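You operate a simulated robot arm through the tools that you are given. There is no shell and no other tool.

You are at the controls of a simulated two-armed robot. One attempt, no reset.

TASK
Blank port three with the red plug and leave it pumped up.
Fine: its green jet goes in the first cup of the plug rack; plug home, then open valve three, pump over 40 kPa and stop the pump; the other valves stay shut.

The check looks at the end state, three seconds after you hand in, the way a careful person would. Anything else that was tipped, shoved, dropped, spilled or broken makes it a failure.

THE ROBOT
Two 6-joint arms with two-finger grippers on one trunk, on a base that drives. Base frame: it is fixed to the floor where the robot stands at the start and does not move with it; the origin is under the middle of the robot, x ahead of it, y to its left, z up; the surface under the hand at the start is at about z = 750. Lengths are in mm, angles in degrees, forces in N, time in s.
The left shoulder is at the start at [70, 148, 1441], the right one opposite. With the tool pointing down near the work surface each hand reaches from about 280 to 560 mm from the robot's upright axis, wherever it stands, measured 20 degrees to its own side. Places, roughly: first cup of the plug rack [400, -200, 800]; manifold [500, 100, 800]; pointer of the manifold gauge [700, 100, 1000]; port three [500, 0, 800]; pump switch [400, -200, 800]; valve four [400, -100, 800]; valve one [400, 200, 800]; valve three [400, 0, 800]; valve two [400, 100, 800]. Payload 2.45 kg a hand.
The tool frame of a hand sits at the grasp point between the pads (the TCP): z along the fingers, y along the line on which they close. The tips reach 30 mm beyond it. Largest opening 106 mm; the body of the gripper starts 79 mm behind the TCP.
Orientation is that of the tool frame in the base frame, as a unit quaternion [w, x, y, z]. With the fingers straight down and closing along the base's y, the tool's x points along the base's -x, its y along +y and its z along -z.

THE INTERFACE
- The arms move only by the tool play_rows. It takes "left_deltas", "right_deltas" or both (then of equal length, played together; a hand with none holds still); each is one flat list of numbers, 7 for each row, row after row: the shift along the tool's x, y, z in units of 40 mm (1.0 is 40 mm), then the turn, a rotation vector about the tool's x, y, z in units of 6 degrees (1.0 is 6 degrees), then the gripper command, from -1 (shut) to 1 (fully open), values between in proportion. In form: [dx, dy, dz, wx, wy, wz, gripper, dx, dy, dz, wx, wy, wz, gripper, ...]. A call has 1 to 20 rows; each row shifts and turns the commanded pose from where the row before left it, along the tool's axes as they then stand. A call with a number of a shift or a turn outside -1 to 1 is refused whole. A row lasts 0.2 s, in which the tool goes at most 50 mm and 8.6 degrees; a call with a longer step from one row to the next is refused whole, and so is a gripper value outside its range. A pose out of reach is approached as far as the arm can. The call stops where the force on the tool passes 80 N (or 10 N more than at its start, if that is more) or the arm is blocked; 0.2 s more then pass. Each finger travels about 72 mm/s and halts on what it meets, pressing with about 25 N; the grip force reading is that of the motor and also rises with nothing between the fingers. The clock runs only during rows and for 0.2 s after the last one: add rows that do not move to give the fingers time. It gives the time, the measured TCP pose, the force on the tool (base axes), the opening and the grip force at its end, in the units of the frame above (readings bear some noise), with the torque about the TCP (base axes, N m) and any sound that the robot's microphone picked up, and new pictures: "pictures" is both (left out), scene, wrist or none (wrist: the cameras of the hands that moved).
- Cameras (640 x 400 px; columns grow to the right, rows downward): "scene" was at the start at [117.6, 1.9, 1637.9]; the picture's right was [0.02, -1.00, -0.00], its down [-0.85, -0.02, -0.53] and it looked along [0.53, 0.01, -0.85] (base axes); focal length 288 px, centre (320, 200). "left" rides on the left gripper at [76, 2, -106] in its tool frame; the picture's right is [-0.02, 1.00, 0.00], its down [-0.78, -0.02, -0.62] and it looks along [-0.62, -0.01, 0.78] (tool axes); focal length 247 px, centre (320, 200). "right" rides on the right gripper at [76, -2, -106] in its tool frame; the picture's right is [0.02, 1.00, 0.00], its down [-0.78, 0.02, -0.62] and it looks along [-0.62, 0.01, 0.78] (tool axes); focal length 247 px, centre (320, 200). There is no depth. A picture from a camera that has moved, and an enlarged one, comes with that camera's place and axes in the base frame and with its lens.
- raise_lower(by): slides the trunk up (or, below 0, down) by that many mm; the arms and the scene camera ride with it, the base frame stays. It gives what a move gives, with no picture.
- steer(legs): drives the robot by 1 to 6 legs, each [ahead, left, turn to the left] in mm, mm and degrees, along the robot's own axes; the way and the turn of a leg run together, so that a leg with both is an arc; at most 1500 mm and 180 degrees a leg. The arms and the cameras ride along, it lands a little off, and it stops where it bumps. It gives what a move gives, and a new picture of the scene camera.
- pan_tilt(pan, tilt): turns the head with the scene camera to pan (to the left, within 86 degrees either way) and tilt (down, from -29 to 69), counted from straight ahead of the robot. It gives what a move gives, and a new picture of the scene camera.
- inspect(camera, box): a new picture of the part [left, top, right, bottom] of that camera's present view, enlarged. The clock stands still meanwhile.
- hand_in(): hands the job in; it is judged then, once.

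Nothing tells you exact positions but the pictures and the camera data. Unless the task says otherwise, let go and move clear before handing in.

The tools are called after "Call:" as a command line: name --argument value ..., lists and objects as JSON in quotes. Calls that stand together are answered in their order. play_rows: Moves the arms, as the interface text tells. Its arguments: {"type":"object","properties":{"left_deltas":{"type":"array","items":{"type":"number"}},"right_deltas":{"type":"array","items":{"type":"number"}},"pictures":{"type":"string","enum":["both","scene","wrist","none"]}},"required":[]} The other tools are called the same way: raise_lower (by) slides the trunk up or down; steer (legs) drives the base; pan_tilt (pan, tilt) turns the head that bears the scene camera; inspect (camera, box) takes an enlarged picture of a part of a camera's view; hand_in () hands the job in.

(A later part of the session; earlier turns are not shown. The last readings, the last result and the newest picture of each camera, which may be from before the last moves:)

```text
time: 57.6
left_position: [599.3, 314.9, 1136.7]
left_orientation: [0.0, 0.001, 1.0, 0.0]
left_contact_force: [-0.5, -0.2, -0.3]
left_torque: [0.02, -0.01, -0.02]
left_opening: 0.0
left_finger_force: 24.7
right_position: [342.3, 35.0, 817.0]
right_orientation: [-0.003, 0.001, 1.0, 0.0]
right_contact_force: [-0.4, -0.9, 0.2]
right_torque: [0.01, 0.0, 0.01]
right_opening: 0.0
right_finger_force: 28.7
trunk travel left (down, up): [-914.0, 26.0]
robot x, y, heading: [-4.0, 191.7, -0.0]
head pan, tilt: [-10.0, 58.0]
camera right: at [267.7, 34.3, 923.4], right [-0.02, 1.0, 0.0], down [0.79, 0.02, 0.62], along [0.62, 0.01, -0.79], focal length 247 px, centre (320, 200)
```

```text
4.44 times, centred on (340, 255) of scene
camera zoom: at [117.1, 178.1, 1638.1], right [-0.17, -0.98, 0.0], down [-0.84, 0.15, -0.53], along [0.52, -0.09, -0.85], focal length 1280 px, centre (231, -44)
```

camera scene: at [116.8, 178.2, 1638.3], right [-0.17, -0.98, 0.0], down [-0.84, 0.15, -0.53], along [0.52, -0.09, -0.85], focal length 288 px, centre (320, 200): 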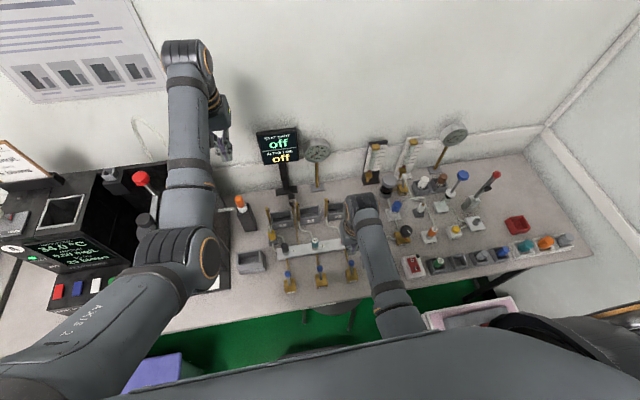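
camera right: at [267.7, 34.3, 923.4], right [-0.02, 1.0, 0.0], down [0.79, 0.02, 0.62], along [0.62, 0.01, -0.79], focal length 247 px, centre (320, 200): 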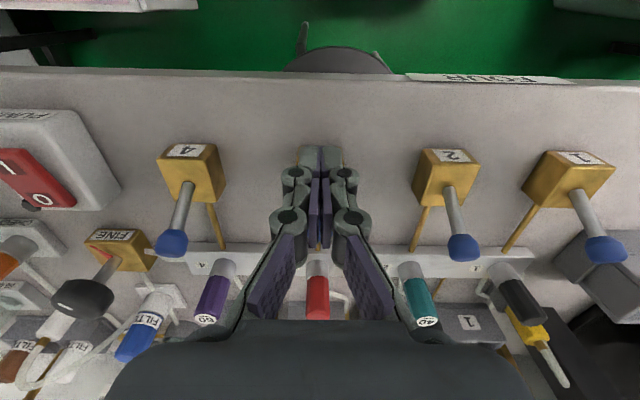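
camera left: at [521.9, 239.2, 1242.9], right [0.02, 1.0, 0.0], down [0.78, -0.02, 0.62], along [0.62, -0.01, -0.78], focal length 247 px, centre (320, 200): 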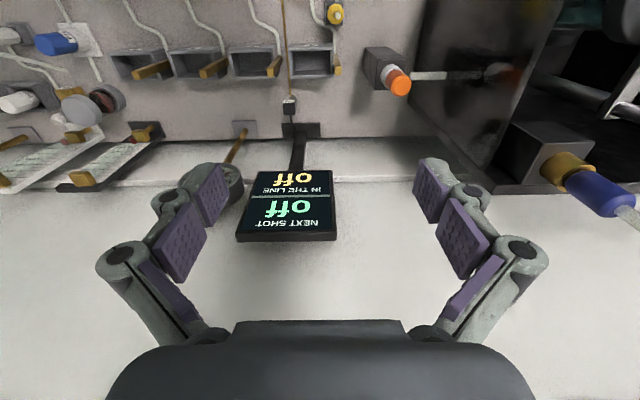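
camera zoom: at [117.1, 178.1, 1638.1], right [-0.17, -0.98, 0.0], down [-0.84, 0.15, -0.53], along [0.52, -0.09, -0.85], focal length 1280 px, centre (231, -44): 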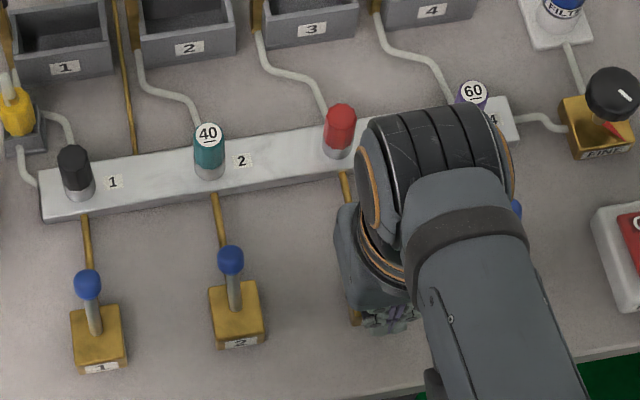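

The fingers slipped off the knob near the end of the swing. I'll raise straight up to see where the lever is.

Call:
play_rows --right_deltas '[0, 0, -0.4, 0, 0, 0, -1, 0, 0, -0.6, 0, 0, 0, -1, 0, 0, -0.5, 0, 0, 0, -1, 0, 0, 0, 0, 0, 0, -1]' --pictures "both"

Call:
inspect --camera "right" --box '[220, 80, 420, 220]'

Call:
inspect --camera "scene" --box '[280, 210, 400, 300]'

```text
time: 58.6
left_position: [596.7, 316.8, 1136.5]
left_orientation: [0.0, 0.0, 1.0, 0.0]
left_contact_force: [0.4, -0.1, -0.1]
left_torque: [0.02, -0.01, 0.02]
left_opening: 0.0
left_finger_force: 25.3
right_position: [350.0, 23.9, 880.1]
right_orientation: [0.004, -0.003, 1.0, -0.011]
right_contact_force: [0.3, -0.9, 0.2]
right_torque: [-0.01, -0.02, 0.0]
right_opening: 0.0
right_finger_force: 28.2
trunk travel left (down, up): [-914.0, 26.0]
robot x, y, heading: [-2.9, 191.2, 0.0]
head pan, tilt: [-10.0, 58.0]
camera scene: at [116.5, 178.1, 1638.3], right [-0.17, -0.98, 0.0], down [-0.84, 0.15, -0.53], along [0.52, -0.09, -0.85], focal length 288 px, centre (320, 200)
camera right: at [272.9, 25.1, 985.2], right [-0.03, 1.0, -0.02], down [0.78, 0.03, 0.63], along [0.63, 0.0, -0.78], focal length 247 px, centre (320, 200)
```

scene: 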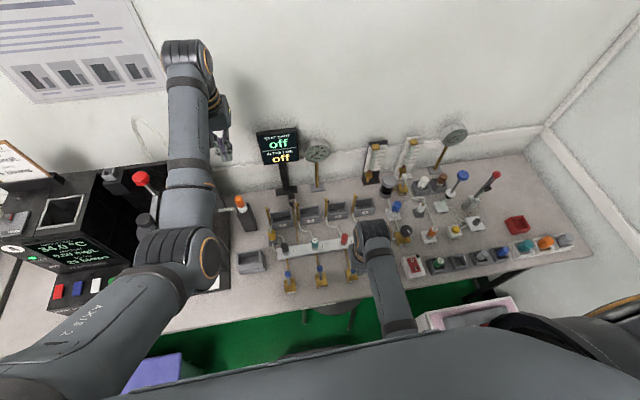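
right: 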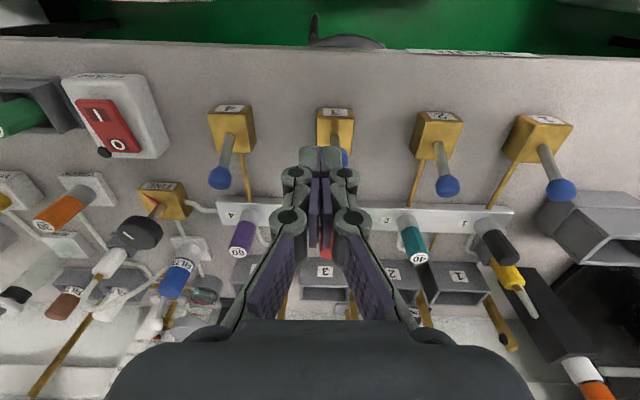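

```text
2.86 times, centred on (320, 150) of right
camera zoom: at [272.9, 25.1, 985.2], right [-0.03, 1.0, -0.02], down [0.78, 0.03, 0.63], along [0.63, 0.0, -0.78], focal length 706 px, centre (320, 343)
```

zoom: 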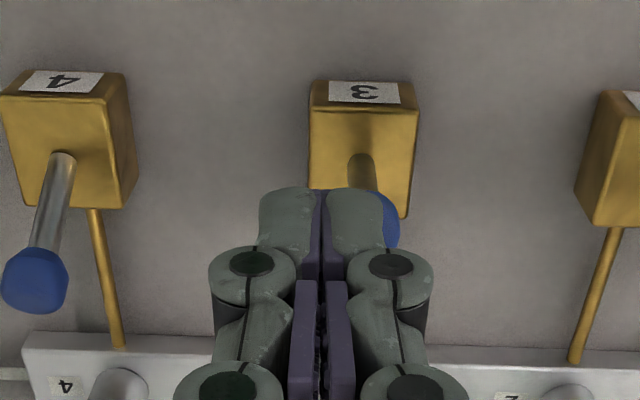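

```text
4.44 times, centred on (340, 255) of scene
camera zoom: at [116.5, 178.1, 1638.3], right [-0.17, -0.98, 0.0], down [-0.84, 0.15, -0.53], along [0.52, -0.09, -0.85], focal length 1280 px, centre (231, -44)
```

zoom: 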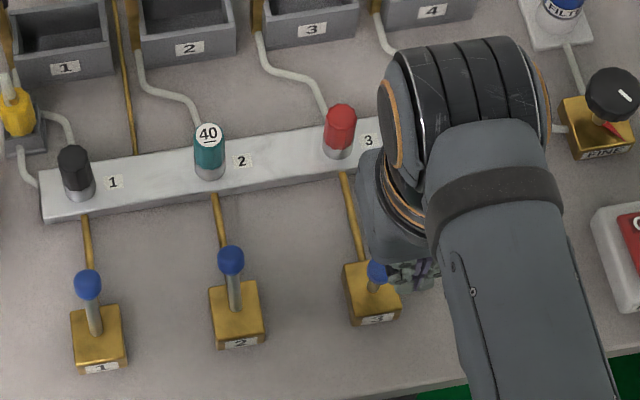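

The lever has come over past vertical, but the hand hides its final angle. I'll move the hand forward out of the arm's fold limit and look.

Call:
play_rows --right_deltas '[-0.5, 0, 0, 0, 0, 0, -1, -0.5, 0, 0, 0, 0, 0, -1, -0.5, 0, 0, 0, 0, 0, -1, 0, -0.6, 0, 0, 0, 0, -1, 0, -0.6, 0, 0, 0, 0, -1, 0, 0, 0, 0, 0, 0, -1]' --pictures "both"

Call:
inspect --camera "scene" --box '[300, 240, 400, 300]'

Call:
inspect --camera "right" --box '[300, 0, 460, 140]'

```text
time: 60.0
left_position: [598.6, 317.8, 1136.5]
left_orientation: [0.0, 0.0, 1.0, -0.001]
left_contact_force: [0.0, -0.9, 0.6]
left_torque: [-0.02, -0.02, 0.03]
left_opening: 0.1
left_finger_force: 25.2
right_position: [404.2, -12.0, 878.7]
right_orientation: [-0.001, 0.001, 1.0, -0.001]
right_contact_force: [0.8, -0.3, -0.1]
right_torque: [-0.03, -0.05, -0.04]
right_opening: 0.2
right_finger_force: 28.7
trunk travel left (down, up): [-914.0, 26.0]
robot x, y, heading: [0.4, 191.2, 0.1]
head pan, tilt: [-10.0, 58.0]
camera scene: at [117.2, 179.3, 1638.3], right [-0.17, -0.98, 0.0], down [-0.84, 0.15, -0.53], along [0.52, -0.09, -0.85], focal length 288 px, centre (320, 200)
camera right: at [328.5, -13.0, 984.5], right [-0.02, 1.0, 0.0], down [0.78, 0.02, 0.62], along [0.62, 0.01, -0.78], focal length 247 px, centre (320, 200)
```

scene: 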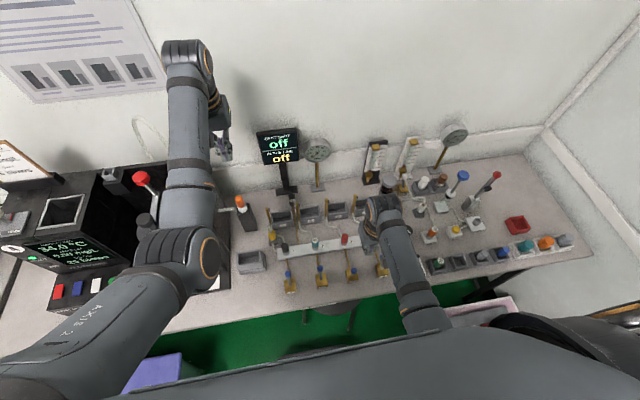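
right: 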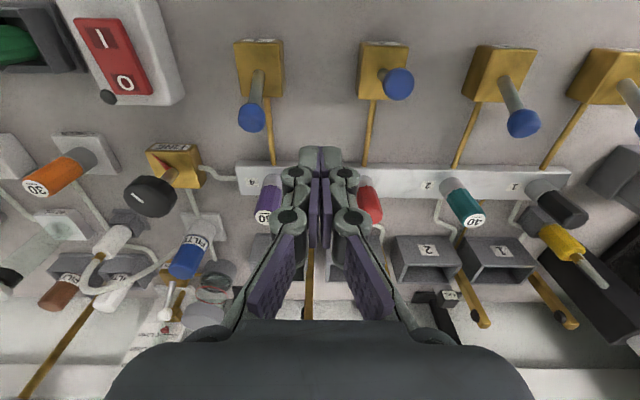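

```text
6.40 times, centred on (350, 270) of scene
camera zoom: at [117.2, 179.3, 1638.3], right [-0.17, -0.98, 0.0], down [-0.84, 0.15, -0.53], along [0.52, -0.09, -0.85], focal length 1843 px, centre (128, -248)
```

zoom: 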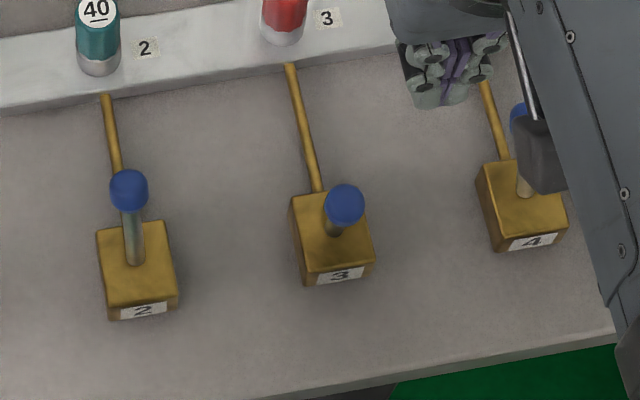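

```text
2.86 times, centred on (380, 70) of right
camera zoom: at [328.5, -13.0, 984.5], right [-0.02, 1.0, 0.0], down [0.78, 0.02, 0.62], along [0.62, 0.01, -0.78], focal length 706 px, centre (149, 571)
```

zoom: 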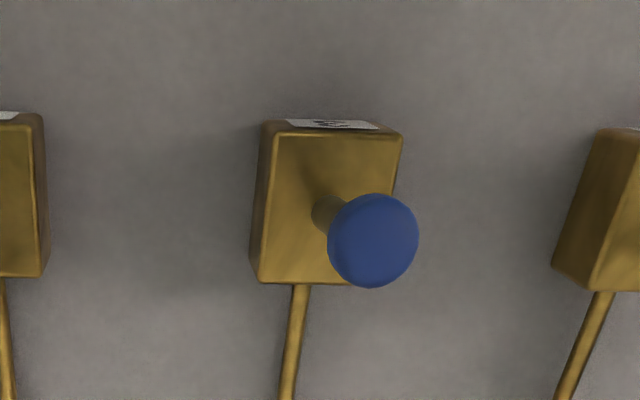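

Lever three now stands about vertical with its knob near (367, 36, 813), so the grip slid along it partway. I'll put the closed fingers behind the knob and push it the rest of the way toward the robot.

Call:
play_rows --right_deltas '[0.1, 0.6, 0, 0, 0, 0, -1, 0.13, 0.59, 0, 0, 0, 0, -1, 0, 0, 0.5, 0, 0, 0, -1, 0, 0, 0.5, 0, 0, 0, -1, 0, 0, 0.34, 0, 0, 0, -1, 0, 0, 0, 0, 0, 0, -1]' --pictures "wrist"

Call:
inspect --camera "right" --box '[240, 60, 400, 220]'

```text
time: 61.4
left_position: [598.7, 317.5, 1137.4]
left_orientation: [0.0, 0.0, 1.0, 0.0]
left_contact_force: [-1.4, 0.0, 0.3]
left_torque: [0.02, 0.02, -0.02]
left_opening: 0.0
left_finger_force: 25.1
right_position: [395.6, 34.2, 823.6]
right_orientation: [0.0, 0.001, 1.0, 0.001]
right_contact_force: [-0.1, -0.3, -0.7]
right_torque: [0.03, 0.0, -0.01]
right_opening: 0.1
right_finger_force: 28.7
trunk travel left (down, up): [-914.0, 26.0]
robot x, y, heading: [0.1, 192.9, 0.2]
head pan, tilt: [-10.0, 58.0]
camera right: at [319.8, 33.1, 929.9], right [-0.02, 1.0, 0.0], down [0.78, 0.02, 0.62], along [0.62, 0.01, -0.78], focal length 247 px, centre (320, 200)
```

right: 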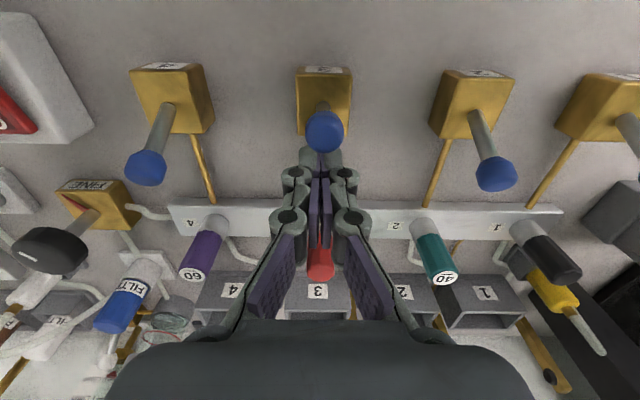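

```text
2.50 times, centred on (320, 140) of right
camera zoom: at [319.8, 33.1, 929.9], right [-0.02, 1.0, 0.0], down [0.78, 0.02, 0.62], along [0.62, 0.01, -0.78], focal length 617 px, centre (320, 350)
```

zoom: 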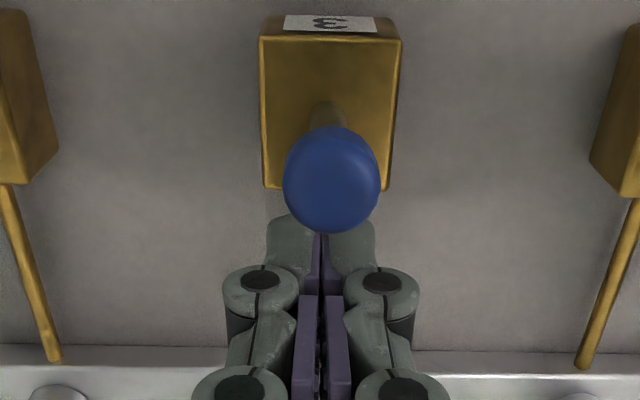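

The closed fingers are behind the knob. I'll shift 2 mm left to centre and push toward the robot.

Call:
play_rows --right_deltas '[0.15, 0.05, 0, 0, 0, 0, -1, 0.15, 0, 0, 0, 0, 0, -1, 0.15, 0, 0, 0, 0, 0, -1, 0, 0, 0, 0, 0, 0, -1]' --pictures "wrist"

Call:
play_rows --right_deltas '[0.12, 0, 0.02, 0, 0, 0, -1, 0.12, 0, 0.02, 0, 0, 0, -1, 0, 0, 0, 0, 0, 0, -1]' --pictures "wrist"

```text
time: 62.4
left_position: [598.7, 317.3, 1135.8]
left_orientation: [0.0, 0.0, 1.0, 0.0]
left_contact_force: [-0.2, -0.4, -0.3]
left_torque: [-0.03, -0.04, -0.01]
left_opening: 0.0
left_finger_force: 25.0
right_position: [376.5, 36.3, 823.6]
right_orientation: [0.0, 0.001, 1.0, 0.0]
right_contact_force: [0.4, 1.1, 0.2]
right_torque: [-0.01, 0.01, 0.01]
right_opening: 0.1
right_finger_force: 29.0
trunk travel left (down, up): [-914.0, 26.0]
robot x, y, heading: [2.3, 189.8, -0.0]
head pan, tilt: [-10.0, 58.0]
camera right: at [301.6, 36.2, 930.1], right [-0.02, 1.0, 0.0], down [0.78, 0.02, 0.62], along [0.62, 0.01, -0.78], focal length 247 px, centre (320, 200)
```

right: 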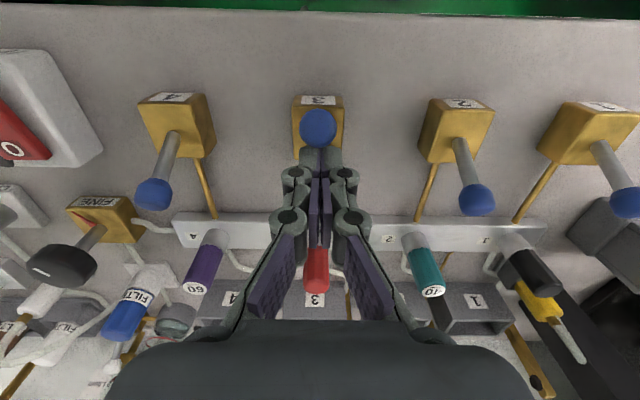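

```text
time: 63.2
left_position: [602.4, 317.0, 1135.8]
left_orientation: [-0.001, 0.0, 1.0, 0.0]
left_contact_force: [-0.3, -0.6, 0.0]
left_torque: [-0.01, -0.01, -0.01]
left_opening: 0.1
left_finger_force: 25.7
right_position: [372.4, 35.8, 824.4]
right_orientation: [0.003, 0.001, 1.0, 0.0]
right_contact_force: [19.3, 0.2, 12.3]
right_torque: [-0.04, -0.44, 0.02]
right_opening: 5.9
right_finger_force: 28.8
trunk travel left (down, up): [-914.0, 26.0]
robot x, y, heading: [1.6, 188.6, -0.0]
head pan, tilt: [-10.0, 58.0]
camera right: at [296.4, 35.9, 929.4], right [-0.02, 1.0, 0.0], down [0.78, 0.02, 0.63], along [0.63, 0.01, -0.78], focal length 247 px, centre (320, 200)
```

right: 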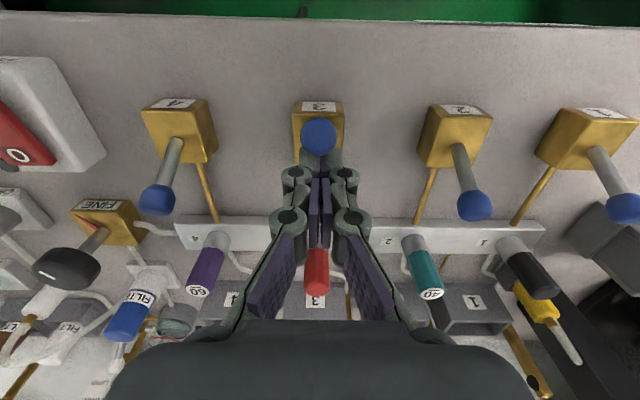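

The knob is catching near the very fingertips and spreading them. I'll back off slightly, go about 10 mm lower, and push again.

Call:
play_rows --right_deltas '[-0.3, 0, 0, 0, 0, 0, -1, 0, 0, 0.25, 0, 0, 0, -1, 0.15, 0, 0, 0, 0, 0, -1, 0, 0, 0, 0, 0, 0, -1]' --pictures "wrist"

Call:
inspect --camera "right" --box '[240, 60, 400, 220]'

```text
time: 64.2
left_position: [600.3, 317.5, 1137.1]
left_orientation: [-0.002, 0.0, 1.0, 0.001]
left_contact_force: [-0.5, -0.2, -0.1]
left_torque: [0.01, -0.01, 0.0]
left_opening: 0.2
left_finger_force: 24.6
right_position: [378.9, 35.5, 813.7]
right_orientation: [0.002, 0.001, 1.0, 0.001]
right_contact_force: [21.7, 0.3, 10.1]
right_torque: [-0.03, -0.51, 0.04]
right_opening: 6.1
right_finger_force: 28.7
trunk travel left (down, up): [-914.0, 26.0]
robot x, y, heading: [-3.0, 188.9, 0.5]
head pan, tilt: [-10.0, 58.0]
camera right: at [302.2, 36.2, 918.5], right [-0.02, 1.0, 0.0], down [0.78, 0.02, 0.62], along [0.62, 0.01, -0.78], focal length 247 px, centre (320, 200)
```

right: 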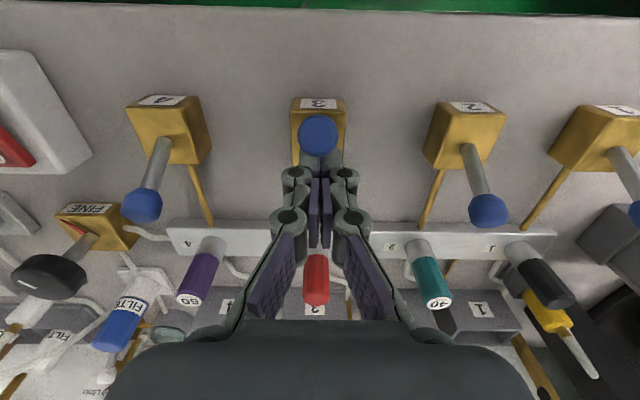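

```text
2.50 times, centred on (320, 140) of right
camera zoom: at [302.2, 36.2, 918.5], right [-0.02, 1.0, 0.0], down [0.78, 0.02, 0.62], along [0.62, 0.01, -0.78], focal length 617 px, centre (320, 350)
```

zoom: 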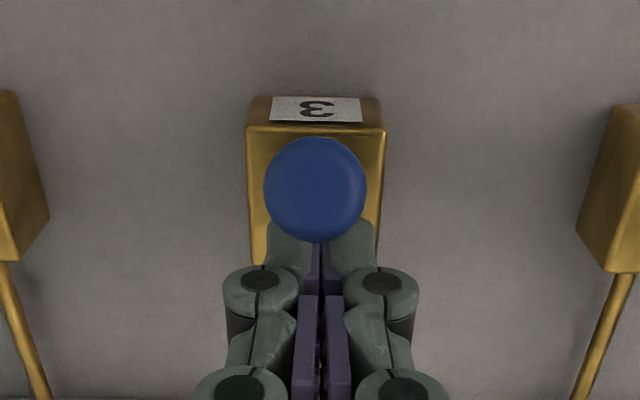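

Call:
play_rows --right_deltas '[0.15, 0, 0, 0, 0, 0, -1, 0.15, 0, 0, 0, 0, 0, -1, 0, 0, 0, 0, 0, 0, -1]' --pictures "wrist"

Call:
inspect --camera "right" --box '[240, 60, 400, 220]'

```text
time: 65.0
left_position: [604.5, 316.7, 1132.4]
left_orientation: [-0.004, 0.001, 1.0, 0.0]
left_contact_force: [0.2, 0.3, 0.4]
left_torque: [-0.02, -0.01, 0.01]
left_opening: 0.3
left_finger_force: 25.5
right_position: [376.9, 37.4, 815.8]
right_orientation: [0.01, 0.001, 1.0, 0.0]
right_contact_force: [46.9, 2.5, 3.7]
right_torque: [0.06, -1.24, 0.03]
right_opening: 6.0
right_finger_force: 28.2
trunk travel left (down, up): [-914.0, 26.0]
robot x, y, heading: [0.4, 189.9, 0.1]
head pan, tilt: [-10.0, 58.0]
camera right: at [299.0, 36.4, 919.2], right [-0.02, 1.0, 0.0], down [0.77, 0.02, 0.64], along [0.64, 0.01, -0.77], focal length 247 px, centre (320, 200)
```

right: 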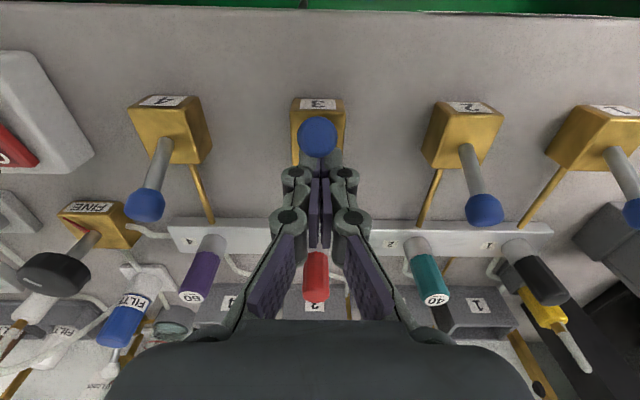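

```text
2.50 times, centred on (320, 140) of right
camera zoom: at [299.0, 36.4, 919.2], right [-0.02, 1.0, 0.0], down [0.77, 0.02, 0.64], along [0.64, 0.01, -0.77], focal length 617 px, centre (320, 350)
```

zoom: 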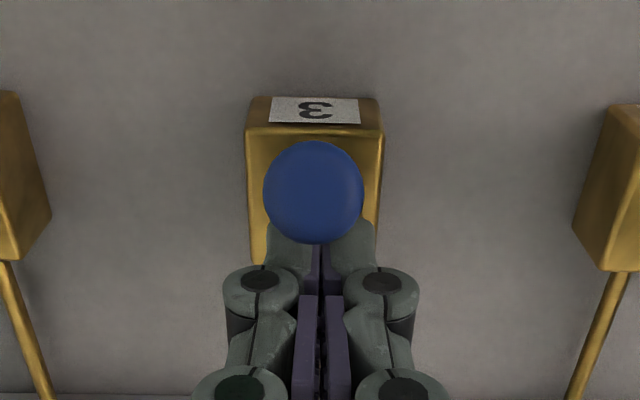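

The knob is now at x ≈ 348, the mirror of its shut position, and it resists 47 N without moving. The lever has flipped to its other stop, so valve three is open. I'll back off and confirm with a clear view.

Call:
play_rows --right_deltas '[-0.4, 0, 0, 0, 0, 0, -1, -0.4, 0, 0, 0, 0, 0, -1, -0.2, 0, -0.5, 0, 0, 0, -1, 0, 0, -0.8, 0, 0, 0, -1, -0.3, -0.5, -0.2, 0, 0, 0, -1, 0, -0.8, 0, 0, 0, 0, -1, 0, -0.8, 0, 0, 0, 0, -1, 0, 0, 0, 0, 0, 0, -1]' --pictures "both"

Call:
inspect --camera "scene" --box '[280, 220, 400, 300]'

Call:
inspect --camera "right" --box '[300, 0, 500, 140]'

```text
time: 66.8
left_position: [599.2, 317.5, 1136.6]
left_orientation: [0.0, 0.0, 1.0, 0.0]
left_contact_force: [0.1, -0.1, -0.6]
left_torque: [0.04, 0.05, -0.01]
left_opening: 0.3
left_finger_force: 24.7
right_position: [415.0, -48.8, 873.5]
right_orientation: [-0.001, -0.001, 1.0, 0.0]
right_contact_force: [0.8, 0.0, 0.3]
right_torque: [-0.01, 0.01, 0.01]
right_opening: 0.0
right_finger_force: 28.8
trunk travel left (down, up): [-914.0, 26.0]
robot x, y, heading: [0.3, 189.0, -0.3]
head pan, tilt: [-10.0, 58.0]
camera scene: at [117.4, 178.8, 1638.2], right [-0.17, -0.98, 0.0], down [-0.84, 0.15, -0.53], along [0.52, -0.09, -0.85], focal length 288 px, centre (320, 200)
camera right: at [338.8, -48.7, 978.5], right [-0.02, 1.0, 0.0], down [0.78, 0.02, 0.62], along [0.62, 0.01, -0.78], focal length 247 px, centre (320, 200)
```

scene: 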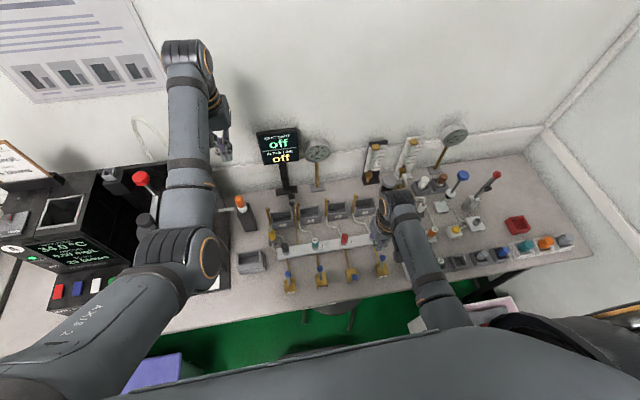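
right: 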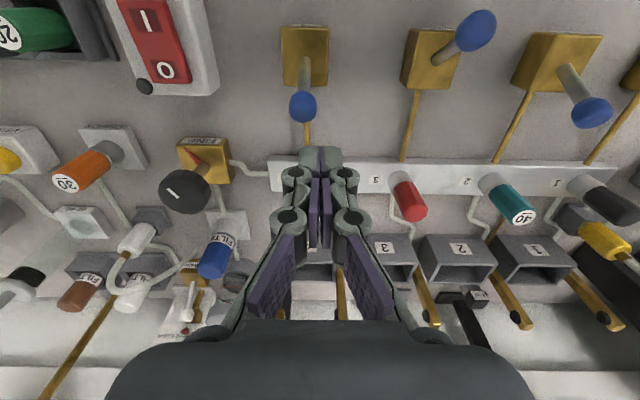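

```text
5.00 times, centred on (340, 260) of scene
camera zoom: at [117.4, 178.8, 1638.2], right [-0.17, -0.98, 0.0], down [-0.84, 0.15, -0.53], along [0.52, -0.09, -0.85], focal length 1440 px, centre (220, -100)
```

zoom: 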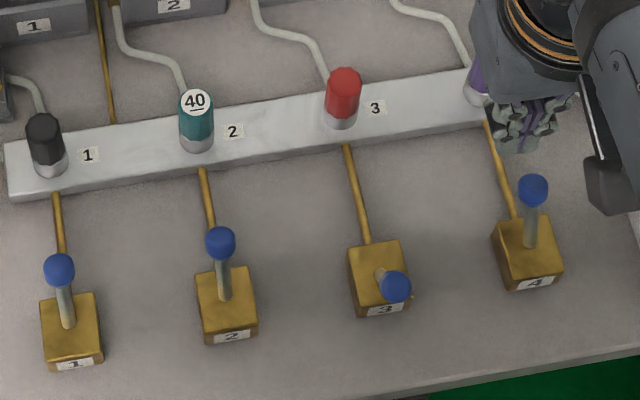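

```text
2.86 times, centred on (400, 70) of right
camera zoom: at [338.8, -48.7, 978.5], right [-0.02, 1.0, 0.0], down [0.78, 0.02, 0.62], along [0.62, 0.01, -0.78], focal length 706 px, centre (91, 571)
```

zoom: 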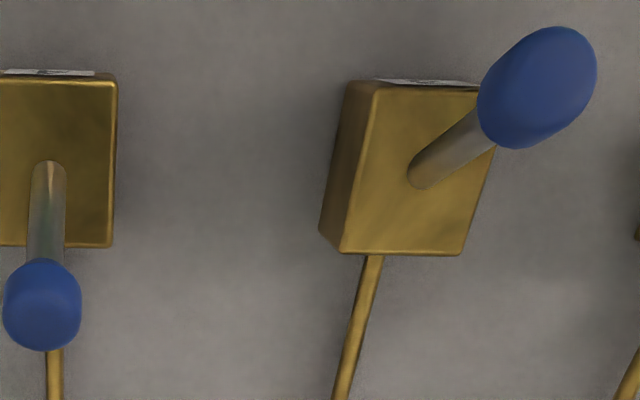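

Valve three's lever now leans fully toward the robot while one, two and four are unchanged. Next is the pump, whose I pad is at about (348, -157, 792). First I'll check that the manifold gauge is readable from the scene camera.

Call:
inspect --camera "scene" --box '[297, 132, 337, 162]'

Call:
inspect --camera "right" --box '[90, 0, 230, 110]'

Call:
inspect --camera "scene" --box '[390, 240, 450, 285]'

```text
13.33 times, centred on (317, 147) of scene
camera zoom: at [117.4, 178.8, 1638.2], right [-0.17, -0.98, 0.0], down [-0.84, 0.15, -0.53], along [0.52, -0.09, -0.85], focal length 3840 px, centre (360, 907)
```

zoom: 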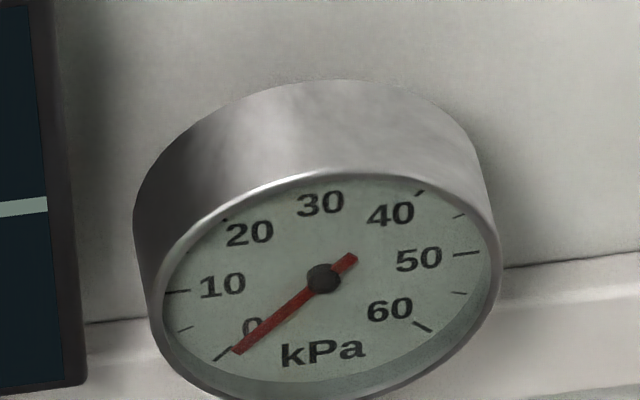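

```text
3.64 times, centred on (160, 55) of right
camera zoom: at [338.8, -48.7, 978.5], right [-0.02, 1.0, 0.0], down [0.78, 0.02, 0.62], along [0.62, 0.01, -0.78], focal length 898 px, centre (902, 727)
```

zoom: 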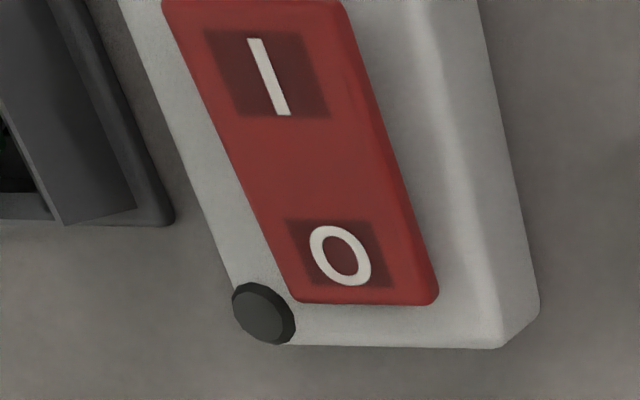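

```text
8.89 times, centred on (420, 262) of scene
camera zoom: at [117.4, 178.8, 1638.2], right [-0.17, -0.98, 0.0], down [-0.84, 0.15, -0.53], along [0.52, -0.09, -0.85], focal length 2560 px, centre (-569, -356)
```

zoom: 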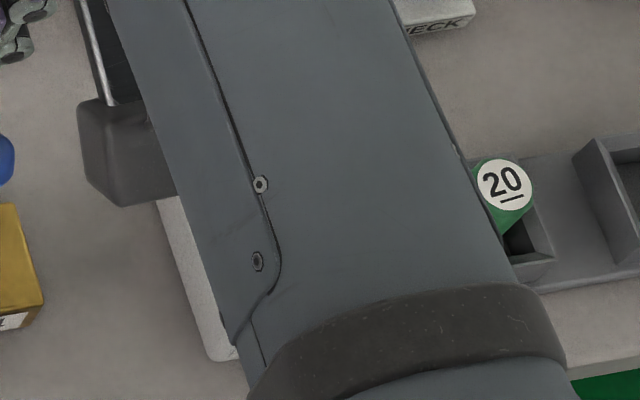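

The gauge reads 0 and is easy to read. I'll move the closed fingers over the I pad at about z = 850.

Call:
play_rows --right_deltas '[0.419, -0.675, 0, 0, 0, 0, -1, 0.419, -0.675, 0, 0, 0, 0, -1, 0.419, -0.675, 0.2, 0, 0, 0, -1, 0.419, -0.675, 0.39, 0, 0, 0, -1, 0, 0, 0, 0, 0, 0, -1]' --pictures "both"

Call:
inspect --camera "right" --box '[240, 60, 400, 220]'

```text
time: 68.0
left_position: [598.1, 318.0, 1135.7]
left_orientation: [0.0, 0.0, 1.0, 0.0]
left_contact_force: [0.0, -0.1, 0.2]
left_torque: [0.01, -0.02, -0.03]
left_opening: 0.1
left_finger_force: 25.2
right_position: [347.3, -156.9, 847.6]
right_orientation: [0.0, 0.0, 1.0, 0.0]
right_contact_force: [-0.3, -0.2, 0.6]
right_torque: [0.02, 0.0, 0.0]
right_opening: 0.1
right_finger_force: 28.7
trunk travel left (down, up): [-914.0, 26.0]
robot x, y, heading: [-0.6, 193.7, -0.0]
head pan, tilt: [-10.0, 58.0]
camera scene: at [117.0, 178.6, 1638.3], right [-0.17, -0.98, 0.0], down [-0.84, 0.15, -0.53], along [0.52, -0.09, -0.85], focal length 288 px, centre (320, 200)
camera right: at [270.6, -156.0, 954.1], right [-0.02, 1.0, 0.0], down [0.78, 0.02, 0.62], along [0.62, 0.01, -0.78], focal length 247 px, centre (320, 200)
```

scene: 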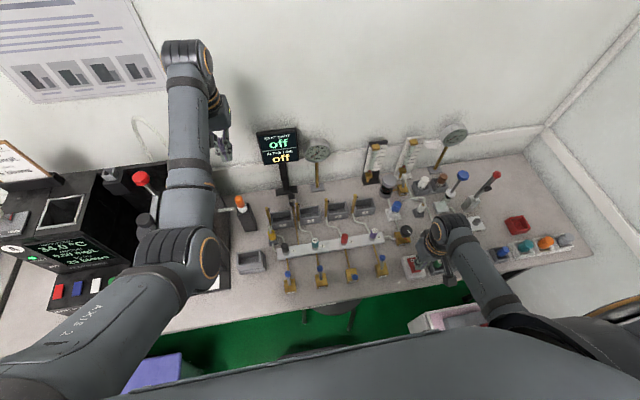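
right: 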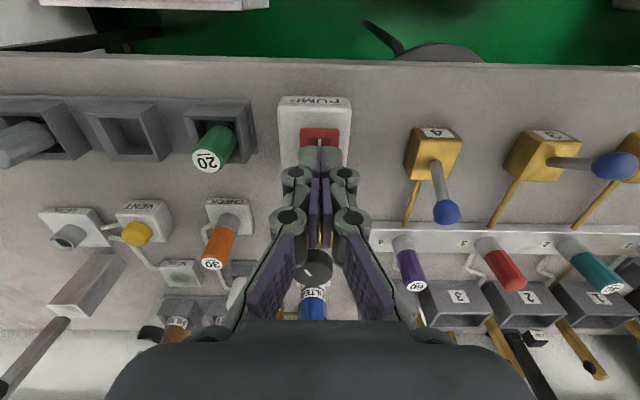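

```text
2.50 times, centred on (320, 140) of right
camera zoom: at [270.6, -156.0, 954.1], right [-0.02, 1.0, 0.0], down [0.78, 0.02, 0.62], along [0.62, 0.01, -0.78], focal length 617 px, centre (320, 350)
```

zoom: 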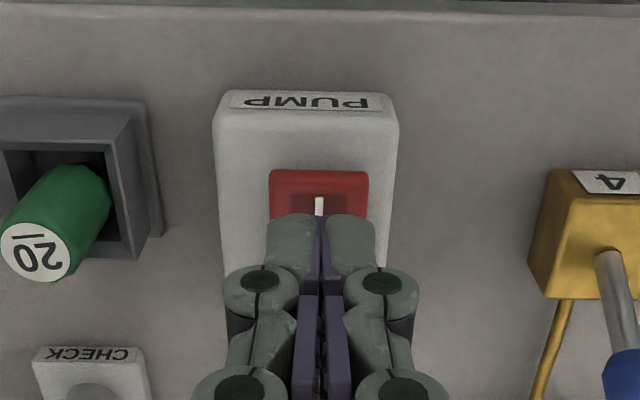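

The fingers are over the I pad. Lowering gently to press it.

Call:
play_rows --right_deltas '[0, 0, 0.2, 0, 0, 0, -1, 0, 0, 0.2, 0, 0, 0, -1, 0, 0, 0, 0, 0, 0, -1]' --pictures "none"

Call:
play_rows --right_deltas '[0, 0, 0.08, 0, 0, 0, -1, 0, 0, 0, 0, 0, 0, -1]' --pictures "none"

```text
time: 68.8
left_position: [598.7, 315.5, 1136.2]
left_orientation: [0.0, 0.0, 1.0, 0.001]
left_contact_force: [-0.3, 0.9, -0.5]
left_torque: [0.01, 0.02, 0.01]
left_opening: 0.0
left_finger_force: 24.9
right_position: [347.1, -155.4, 832.6]
right_orientation: [0.0, 0.001, 1.0, 0.0]
right_contact_force: [-0.6, -0.6, 0.2]
right_torque: [0.0, 0.0, 0.0]
right_opening: 0.0
right_finger_force: 28.7
trunk travel left (down, up): [-914.0, 26.0]
robot x, y, heading: [-2.0, 189.5, -0.2]
head pan, tilt: [-10.0, 58.0]
```

```text
time: 69.4
left_position: [599.1, 318.2, 1136.4]
left_orientation: [0.0, 0.0, 1.0, -0.001]
left_contact_force: [0.3, -0.2, -0.2]
left_torque: [-0.03, 0.02, -0.03]
left_opening: 0.0
left_finger_force: 24.6
right_position: [346.7, -155.2, 829.8]
right_orientation: [0.0, 0.001, 1.0, 0.001]
right_contact_force: [0.2, 1.0, 0.1]
right_torque: [-0.01, 0.0, 0.03]
right_opening: 0.1
right_finger_force: 28.2
trunk travel left (down, up): [-914.0, 26.0]
robot x, y, heading: [3.7, 189.7, -0.1]
head pan, tilt: [-10.0, 58.0]
```

Call:
play_rows --right_deltas '[0, 0, 0.08, 0, 0, 0, -1, 0, 0, 0, 0, 0, 0, -1]' --pictures "none"

Call:
play_rows --right_deltas '[0, 0, 0.08, 0, 0, 0, -1, 0, 0, 0, 0, 0, 0, -1]' --pictures "wrist"

Call:
inspect --camera "right" --box '[240, 60, 400, 220]'

```text
time: 70.0
left_position: [597.3, 316.6, 1136.7]
left_orientation: [0.001, 0.0, 1.0, 0.0]
left_contact_force: [0.3, -0.2, -0.1]
left_torque: [0.04, -0.02, 0.0]
left_opening: 0.2
left_finger_force: 25.1
right_position: [347.1, -155.2, 826.6]
right_orientation: [0.0, 0.001, 1.0, 0.0]
right_contact_force: [-0.1, 0.5, -0.3]
right_torque: [0.0, -0.02, 0.03]
right_opening: 0.0
right_finger_force: 28.5
trunk travel left (down, up): [-914.0, 26.0]
robot x, y, heading: [0.8, 189.8, -0.0]
head pan, tilt: [-10.0, 58.0]
```

```text
time: 70.6
left_position: [598.7, 316.8, 1135.5]
left_orientation: [0.0, 0.0, 1.0, 0.0]
left_contact_force: [-0.2, -0.1, 0.3]
left_torque: [-0.02, -0.03, -0.01]
left_opening: 0.1
left_finger_force: 24.6
right_position: [347.9, -155.8, 823.3]
right_orientation: [0.0, 0.001, 1.0, 0.0]
right_contact_force: [-1.0, -0.3, -0.1]
right_torque: [0.01, 0.0, 0.03]
right_opening: 0.2
right_finger_force: 28.2
trunk travel left (down, up): [-914.0, 26.0]
robot x, y, heading: [2.4, 190.0, 0.1]
head pan, tilt: [-10.0, 58.0]
camera right: at [271.0, -156.3, 929.2], right [-0.02, 1.0, 0.0], down [0.78, 0.02, 0.62], along [0.62, 0.01, -0.78], focal length 247 px, centre (320, 200)
```

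right: 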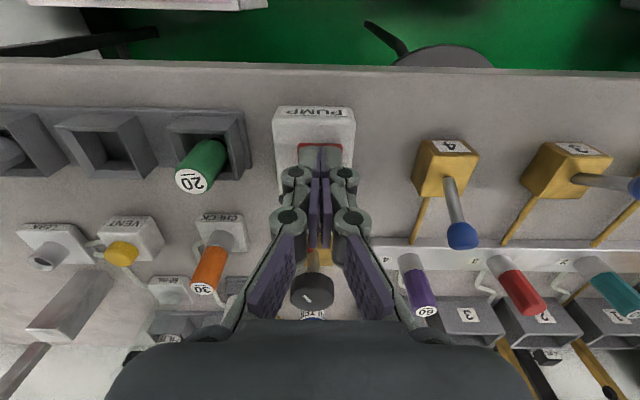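

```text
2.50 times, centred on (320, 140) of right
camera zoom: at [271.0, -156.3, 929.2], right [-0.02, 1.0, 0.0], down [0.78, 0.02, 0.62], along [0.62, 0.01, -0.78], focal length 617 px, centre (320, 350)
```

zoom: 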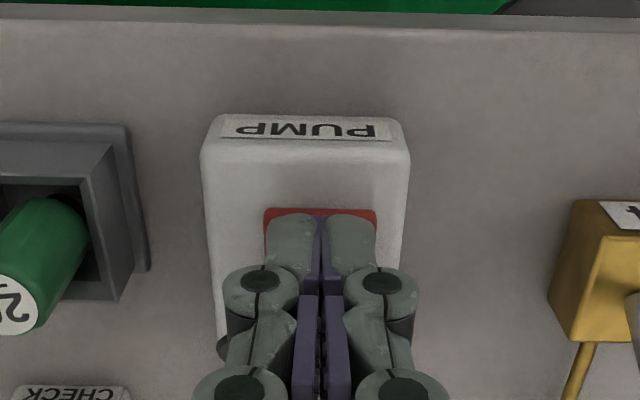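

Call:
play_rows --right_deltas '[0, 0, 0.07, 0, 0, 0, -1, 0, 0, 0, 0, 0, 0, -1]' --pictures "none"

Call:
play_rows --right_deltas '[0, 0, 0.06, 0, 0, 0, -1, 0, 0, 0, 0, 0, 0, -1]' --pictures "none"

```text
time: 71.2
left_position: [598.5, 316.7, 1136.9]
left_orientation: [0.0, 0.0, 1.0, 0.001]
left_contact_force: [0.4, -0.5, 0.0]
left_torque: [0.05, 0.04, -0.04]
left_opening: 0.0
left_finger_force: 25.2
right_position: [346.0, -155.8, 819.7]
right_orientation: [-0.001, 0.001, 1.0, 0.0]
right_contact_force: [-0.9, 0.0, 1.3]
right_torque: [0.0, 0.04, 0.0]
right_opening: 6.1
right_finger_force: 28.9
trunk travel left (down, up): [-914.0, 26.0]
robot x, y, heading: [0.9, 188.4, 0.3]
head pan, tilt: [-10.0, 58.0]
```

```text
time: 71.8
left_position: [597.2, 316.9, 1136.4]
left_orientation: [0.0, 0.0, 1.0, 0.0]
left_contact_force: [-0.7, -0.6, -1.0]
left_torque: [-0.03, -0.02, 0.02]
left_opening: 0.0
left_finger_force: 25.0
right_position: [346.2, -156.4, 817.9]
right_orientation: [-0.001, 0.001, 1.0, -0.001]
right_contact_force: [-1.3, 0.2, 1.8]
right_torque: [-0.01, 0.0, -0.05]
right_opening: 6.0
right_finger_force: 28.4
trunk travel left (down, up): [-914.0, 26.0]
robot x, y, heading: [0.9, 188.0, 0.2]
head pan, tilt: [-10.0, 58.0]
```

Call:
play_rows --right_deltas '[0, 0, 0.06, 0, 0, 0, -1, 0, 0, 0, 0, 0, 0, -1]' --pictures "scene"

Call:
inspect --camera "scene" --box '[297, 132, 337, 162]'

```text
time: 72.4
left_position: [595.7, 317.0, 1137.8]
left_orientation: [0.001, 0.0, 1.0, -0.002]
left_contact_force: [0.0, 0.7, -0.2]
left_torque: [0.01, -0.01, -0.01]
left_opening: 0.0
left_finger_force: 24.4
right_position: [346.8, -155.6, 817.1]
right_orientation: [0.001, 0.0, 1.0, -0.001]
right_contact_force: [-1.9, -4.6, 21.0]
right_torque: [-0.08, -0.14, -0.12]
right_opening: 6.0
right_finger_force: 28.6
trunk travel left (down, up): [-914.0, 26.0]
robot x, y, heading: [2.7, 191.0, -0.1]
head pan, tilt: [-10.0, 58.0]
camera scene: at [113.8, 179.6, 1638.8], right [-0.17, -0.98, 0.0], down [-0.83, 0.15, -0.53], along [0.52, -0.09, -0.85], focal length 288 px, centre (320, 200)
```

scene: 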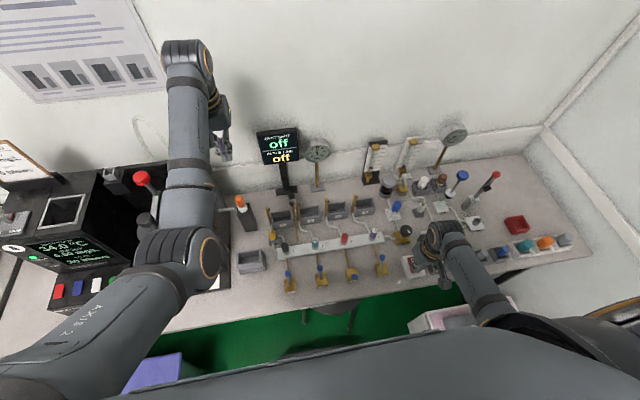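

```text
13.33 times, centred on (317, 147) of scene
camera zoom: at [113.8, 179.6, 1638.8], right [-0.17, -0.98, 0.0], down [-0.83, 0.15, -0.53], along [0.52, -0.09, -0.85], focal length 3840 px, centre (360, 907)
```

zoom: 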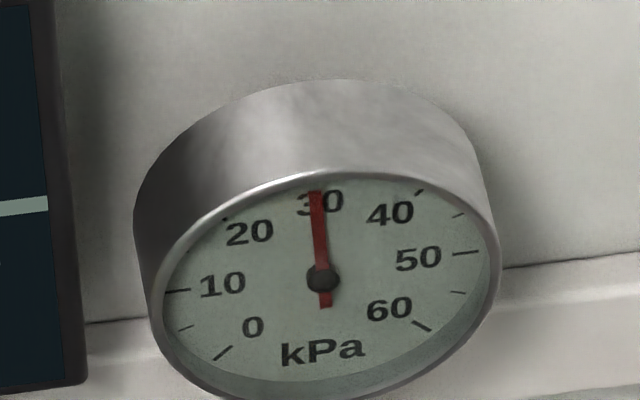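

The pump is on and the gauge already reads 30 kPa, so I'll hop straight to the O pad now to stop it just past 40.

Call:
play_rows --right_deltas '[-0.2, 0, -0.25, 0, 0, 0, -1, -0.53, 0, 0.03, 0, 0, 0, -1, 0, 0, 0.2, 0, 0, 0, -1, 0, 0, 0.05, 0, 0, 0, -1]' --pictures "scene"

Call:
inspect --camera "scene" --box '[297, 132, 337, 162]'

```text
time: 73.4
left_position: [596.5, 318.5, 1138.0]
left_orientation: [0.001, 0.0, 1.0, -0.001]
left_contact_force: [-0.6, -0.3, -0.9]
left_torque: [0.02, 0.0, -0.04]
left_opening: 0.0
left_finger_force: 25.1
right_position: [377.0, -155.7, 818.1]
right_orientation: [0.003, 0.0, 1.0, -0.001]
right_contact_force: [0.7, -1.2, 27.4]
right_torque: [-0.07, 0.23, -0.07]
right_opening: 5.9
right_finger_force: 28.7
trunk travel left (down, up): [-914.0, 26.0]
robot x, y, heading: [-0.4, 189.2, 0.0]
head pan, tilt: [-10.0, 58.0]
camera scene: at [114.2, 180.9, 1639.0], right [-0.17, -0.98, 0.0], down [-0.83, 0.15, -0.53], along [0.52, -0.09, -0.85], focal length 288 px, centre (320, 200)
```

scene: 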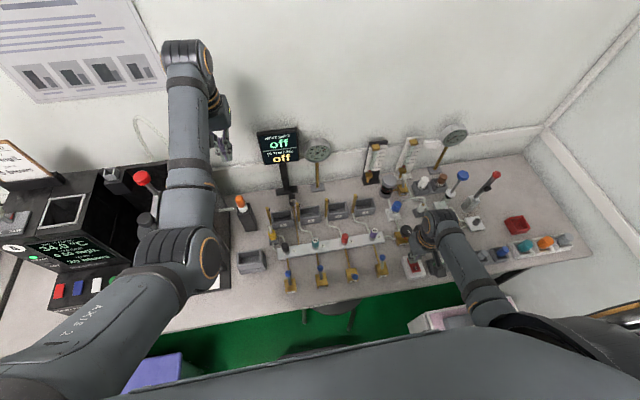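

```text
13.33 times, centred on (317, 147) of scene
camera zoom: at [114.2, 180.9, 1639.0], right [-0.17, -0.98, 0.0], down [-0.83, 0.15, -0.53], along [0.52, -0.09, -0.85], focal length 3840 px, centre (360, 907)
```

zoom: 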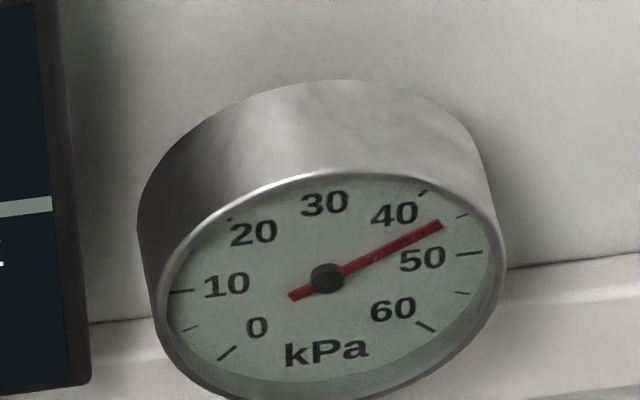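

The gauge is at about 45 kPa with O pressed. I'll lift off and check that the pump is really off and the pressure holds.

Call:
play_rows --right_deltas '[0, 0, -0.3, 0, 0, 0, -1, 0, 0, -0.5, 0, 0, 0, -1, 0, 0, 0, 0, 0, 0, -1]' --pictures "both"

Call:
inspect --camera "scene" --box '[297, 132, 337, 162]'

Call:
inspect --camera "scene" --box '[390, 235, 450, 285]'

Call:
inspect --camera "right" --box '[240, 20, 400, 200]'

```text
time: 74.2
left_position: [597.6, 317.2, 1135.2]
left_orientation: [0.0, -0.001, 1.0, 0.0]
left_contact_force: [0.4, 0.2, 0.0]
left_torque: [0.01, 0.02, 0.0]
left_opening: 0.0
left_finger_force: 25.1
right_position: [375.9, -155.9, 846.1]
right_orientation: [0.0, 0.002, 1.0, 0.0]
right_contact_force: [0.5, 0.4, 0.0]
right_torque: [-0.01, 0.02, 0.02]
right_opening: 0.0
right_finger_force: 28.5
trunk travel left (down, up): [-914.0, 26.0]
robot x, y, heading: [-1.3, 193.6, -0.2]
head pan, tilt: [-10.0, 58.0]
camera scene: at [117.3, 178.3, 1638.2], right [-0.17, -0.98, 0.0], down [-0.84, 0.15, -0.53], along [0.52, -0.09, -0.85], focal length 288 px, centre (320, 200)
camera right: at [300.1, -155.7, 952.3], right [-0.02, 1.0, 0.0], down [0.78, 0.02, 0.62], along [0.62, 0.01, -0.78], focal length 247 px, centre (320, 200)
```

scene: 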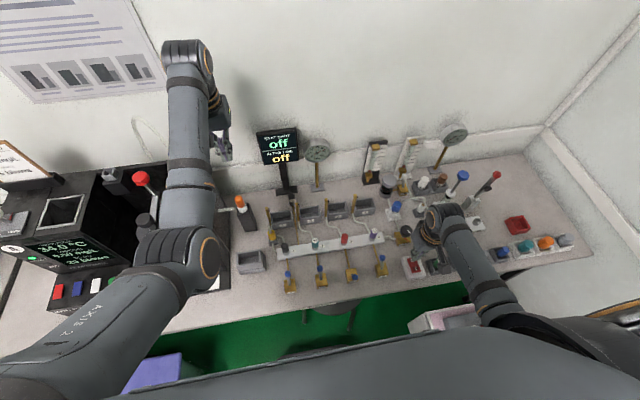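
right: 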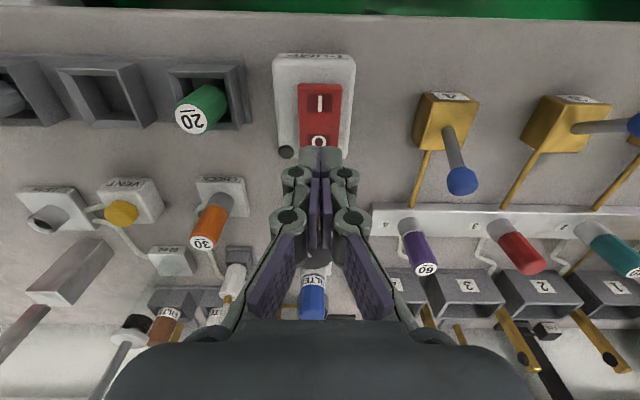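

```text
13.33 times, centred on (317, 147) of scene
camera zoom: at [117.3, 178.3, 1638.2], right [-0.17, -0.98, 0.0], down [-0.84, 0.15, -0.53], along [0.52, -0.09, -0.85], focal length 3840 px, centre (360, 907)
```

zoom: 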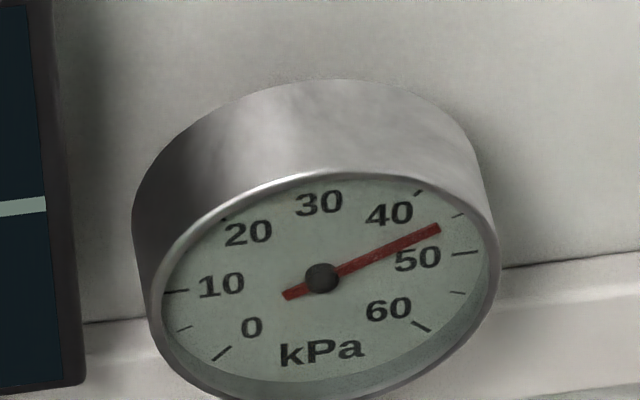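

```text
8.00 times, centred on (420, 260) of scene
camera zoom: at [117.3, 178.3, 1638.2], right [-0.17, -0.98, 0.0], down [-0.84, 0.15, -0.53], along [0.52, -0.09, -0.85], focal length 2304 px, centre (-480, -280)
```

zoom: 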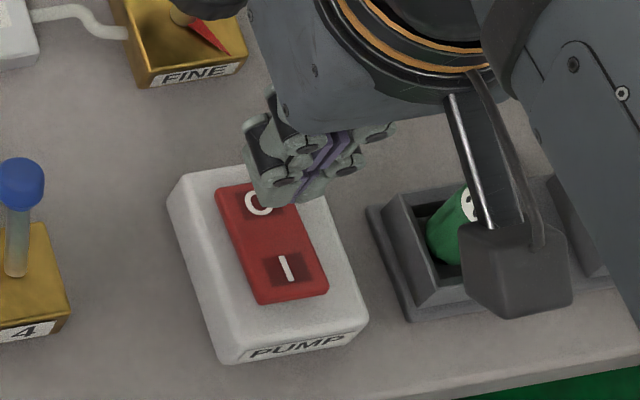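

```text
2.22 times, centred on (320, 110) of right
camera zoom: at [300.1, -155.7, 952.3], right [-0.02, 1.0, 0.0], down [0.78, 0.02, 0.62], along [0.62, 0.01, -0.78], focal length 549 px, centre (320, 400)
```

zoom: 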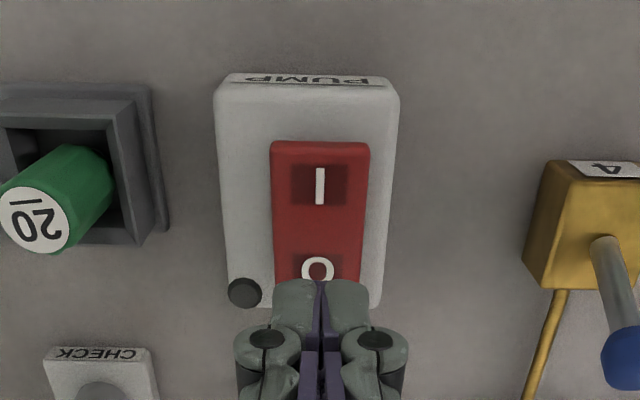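

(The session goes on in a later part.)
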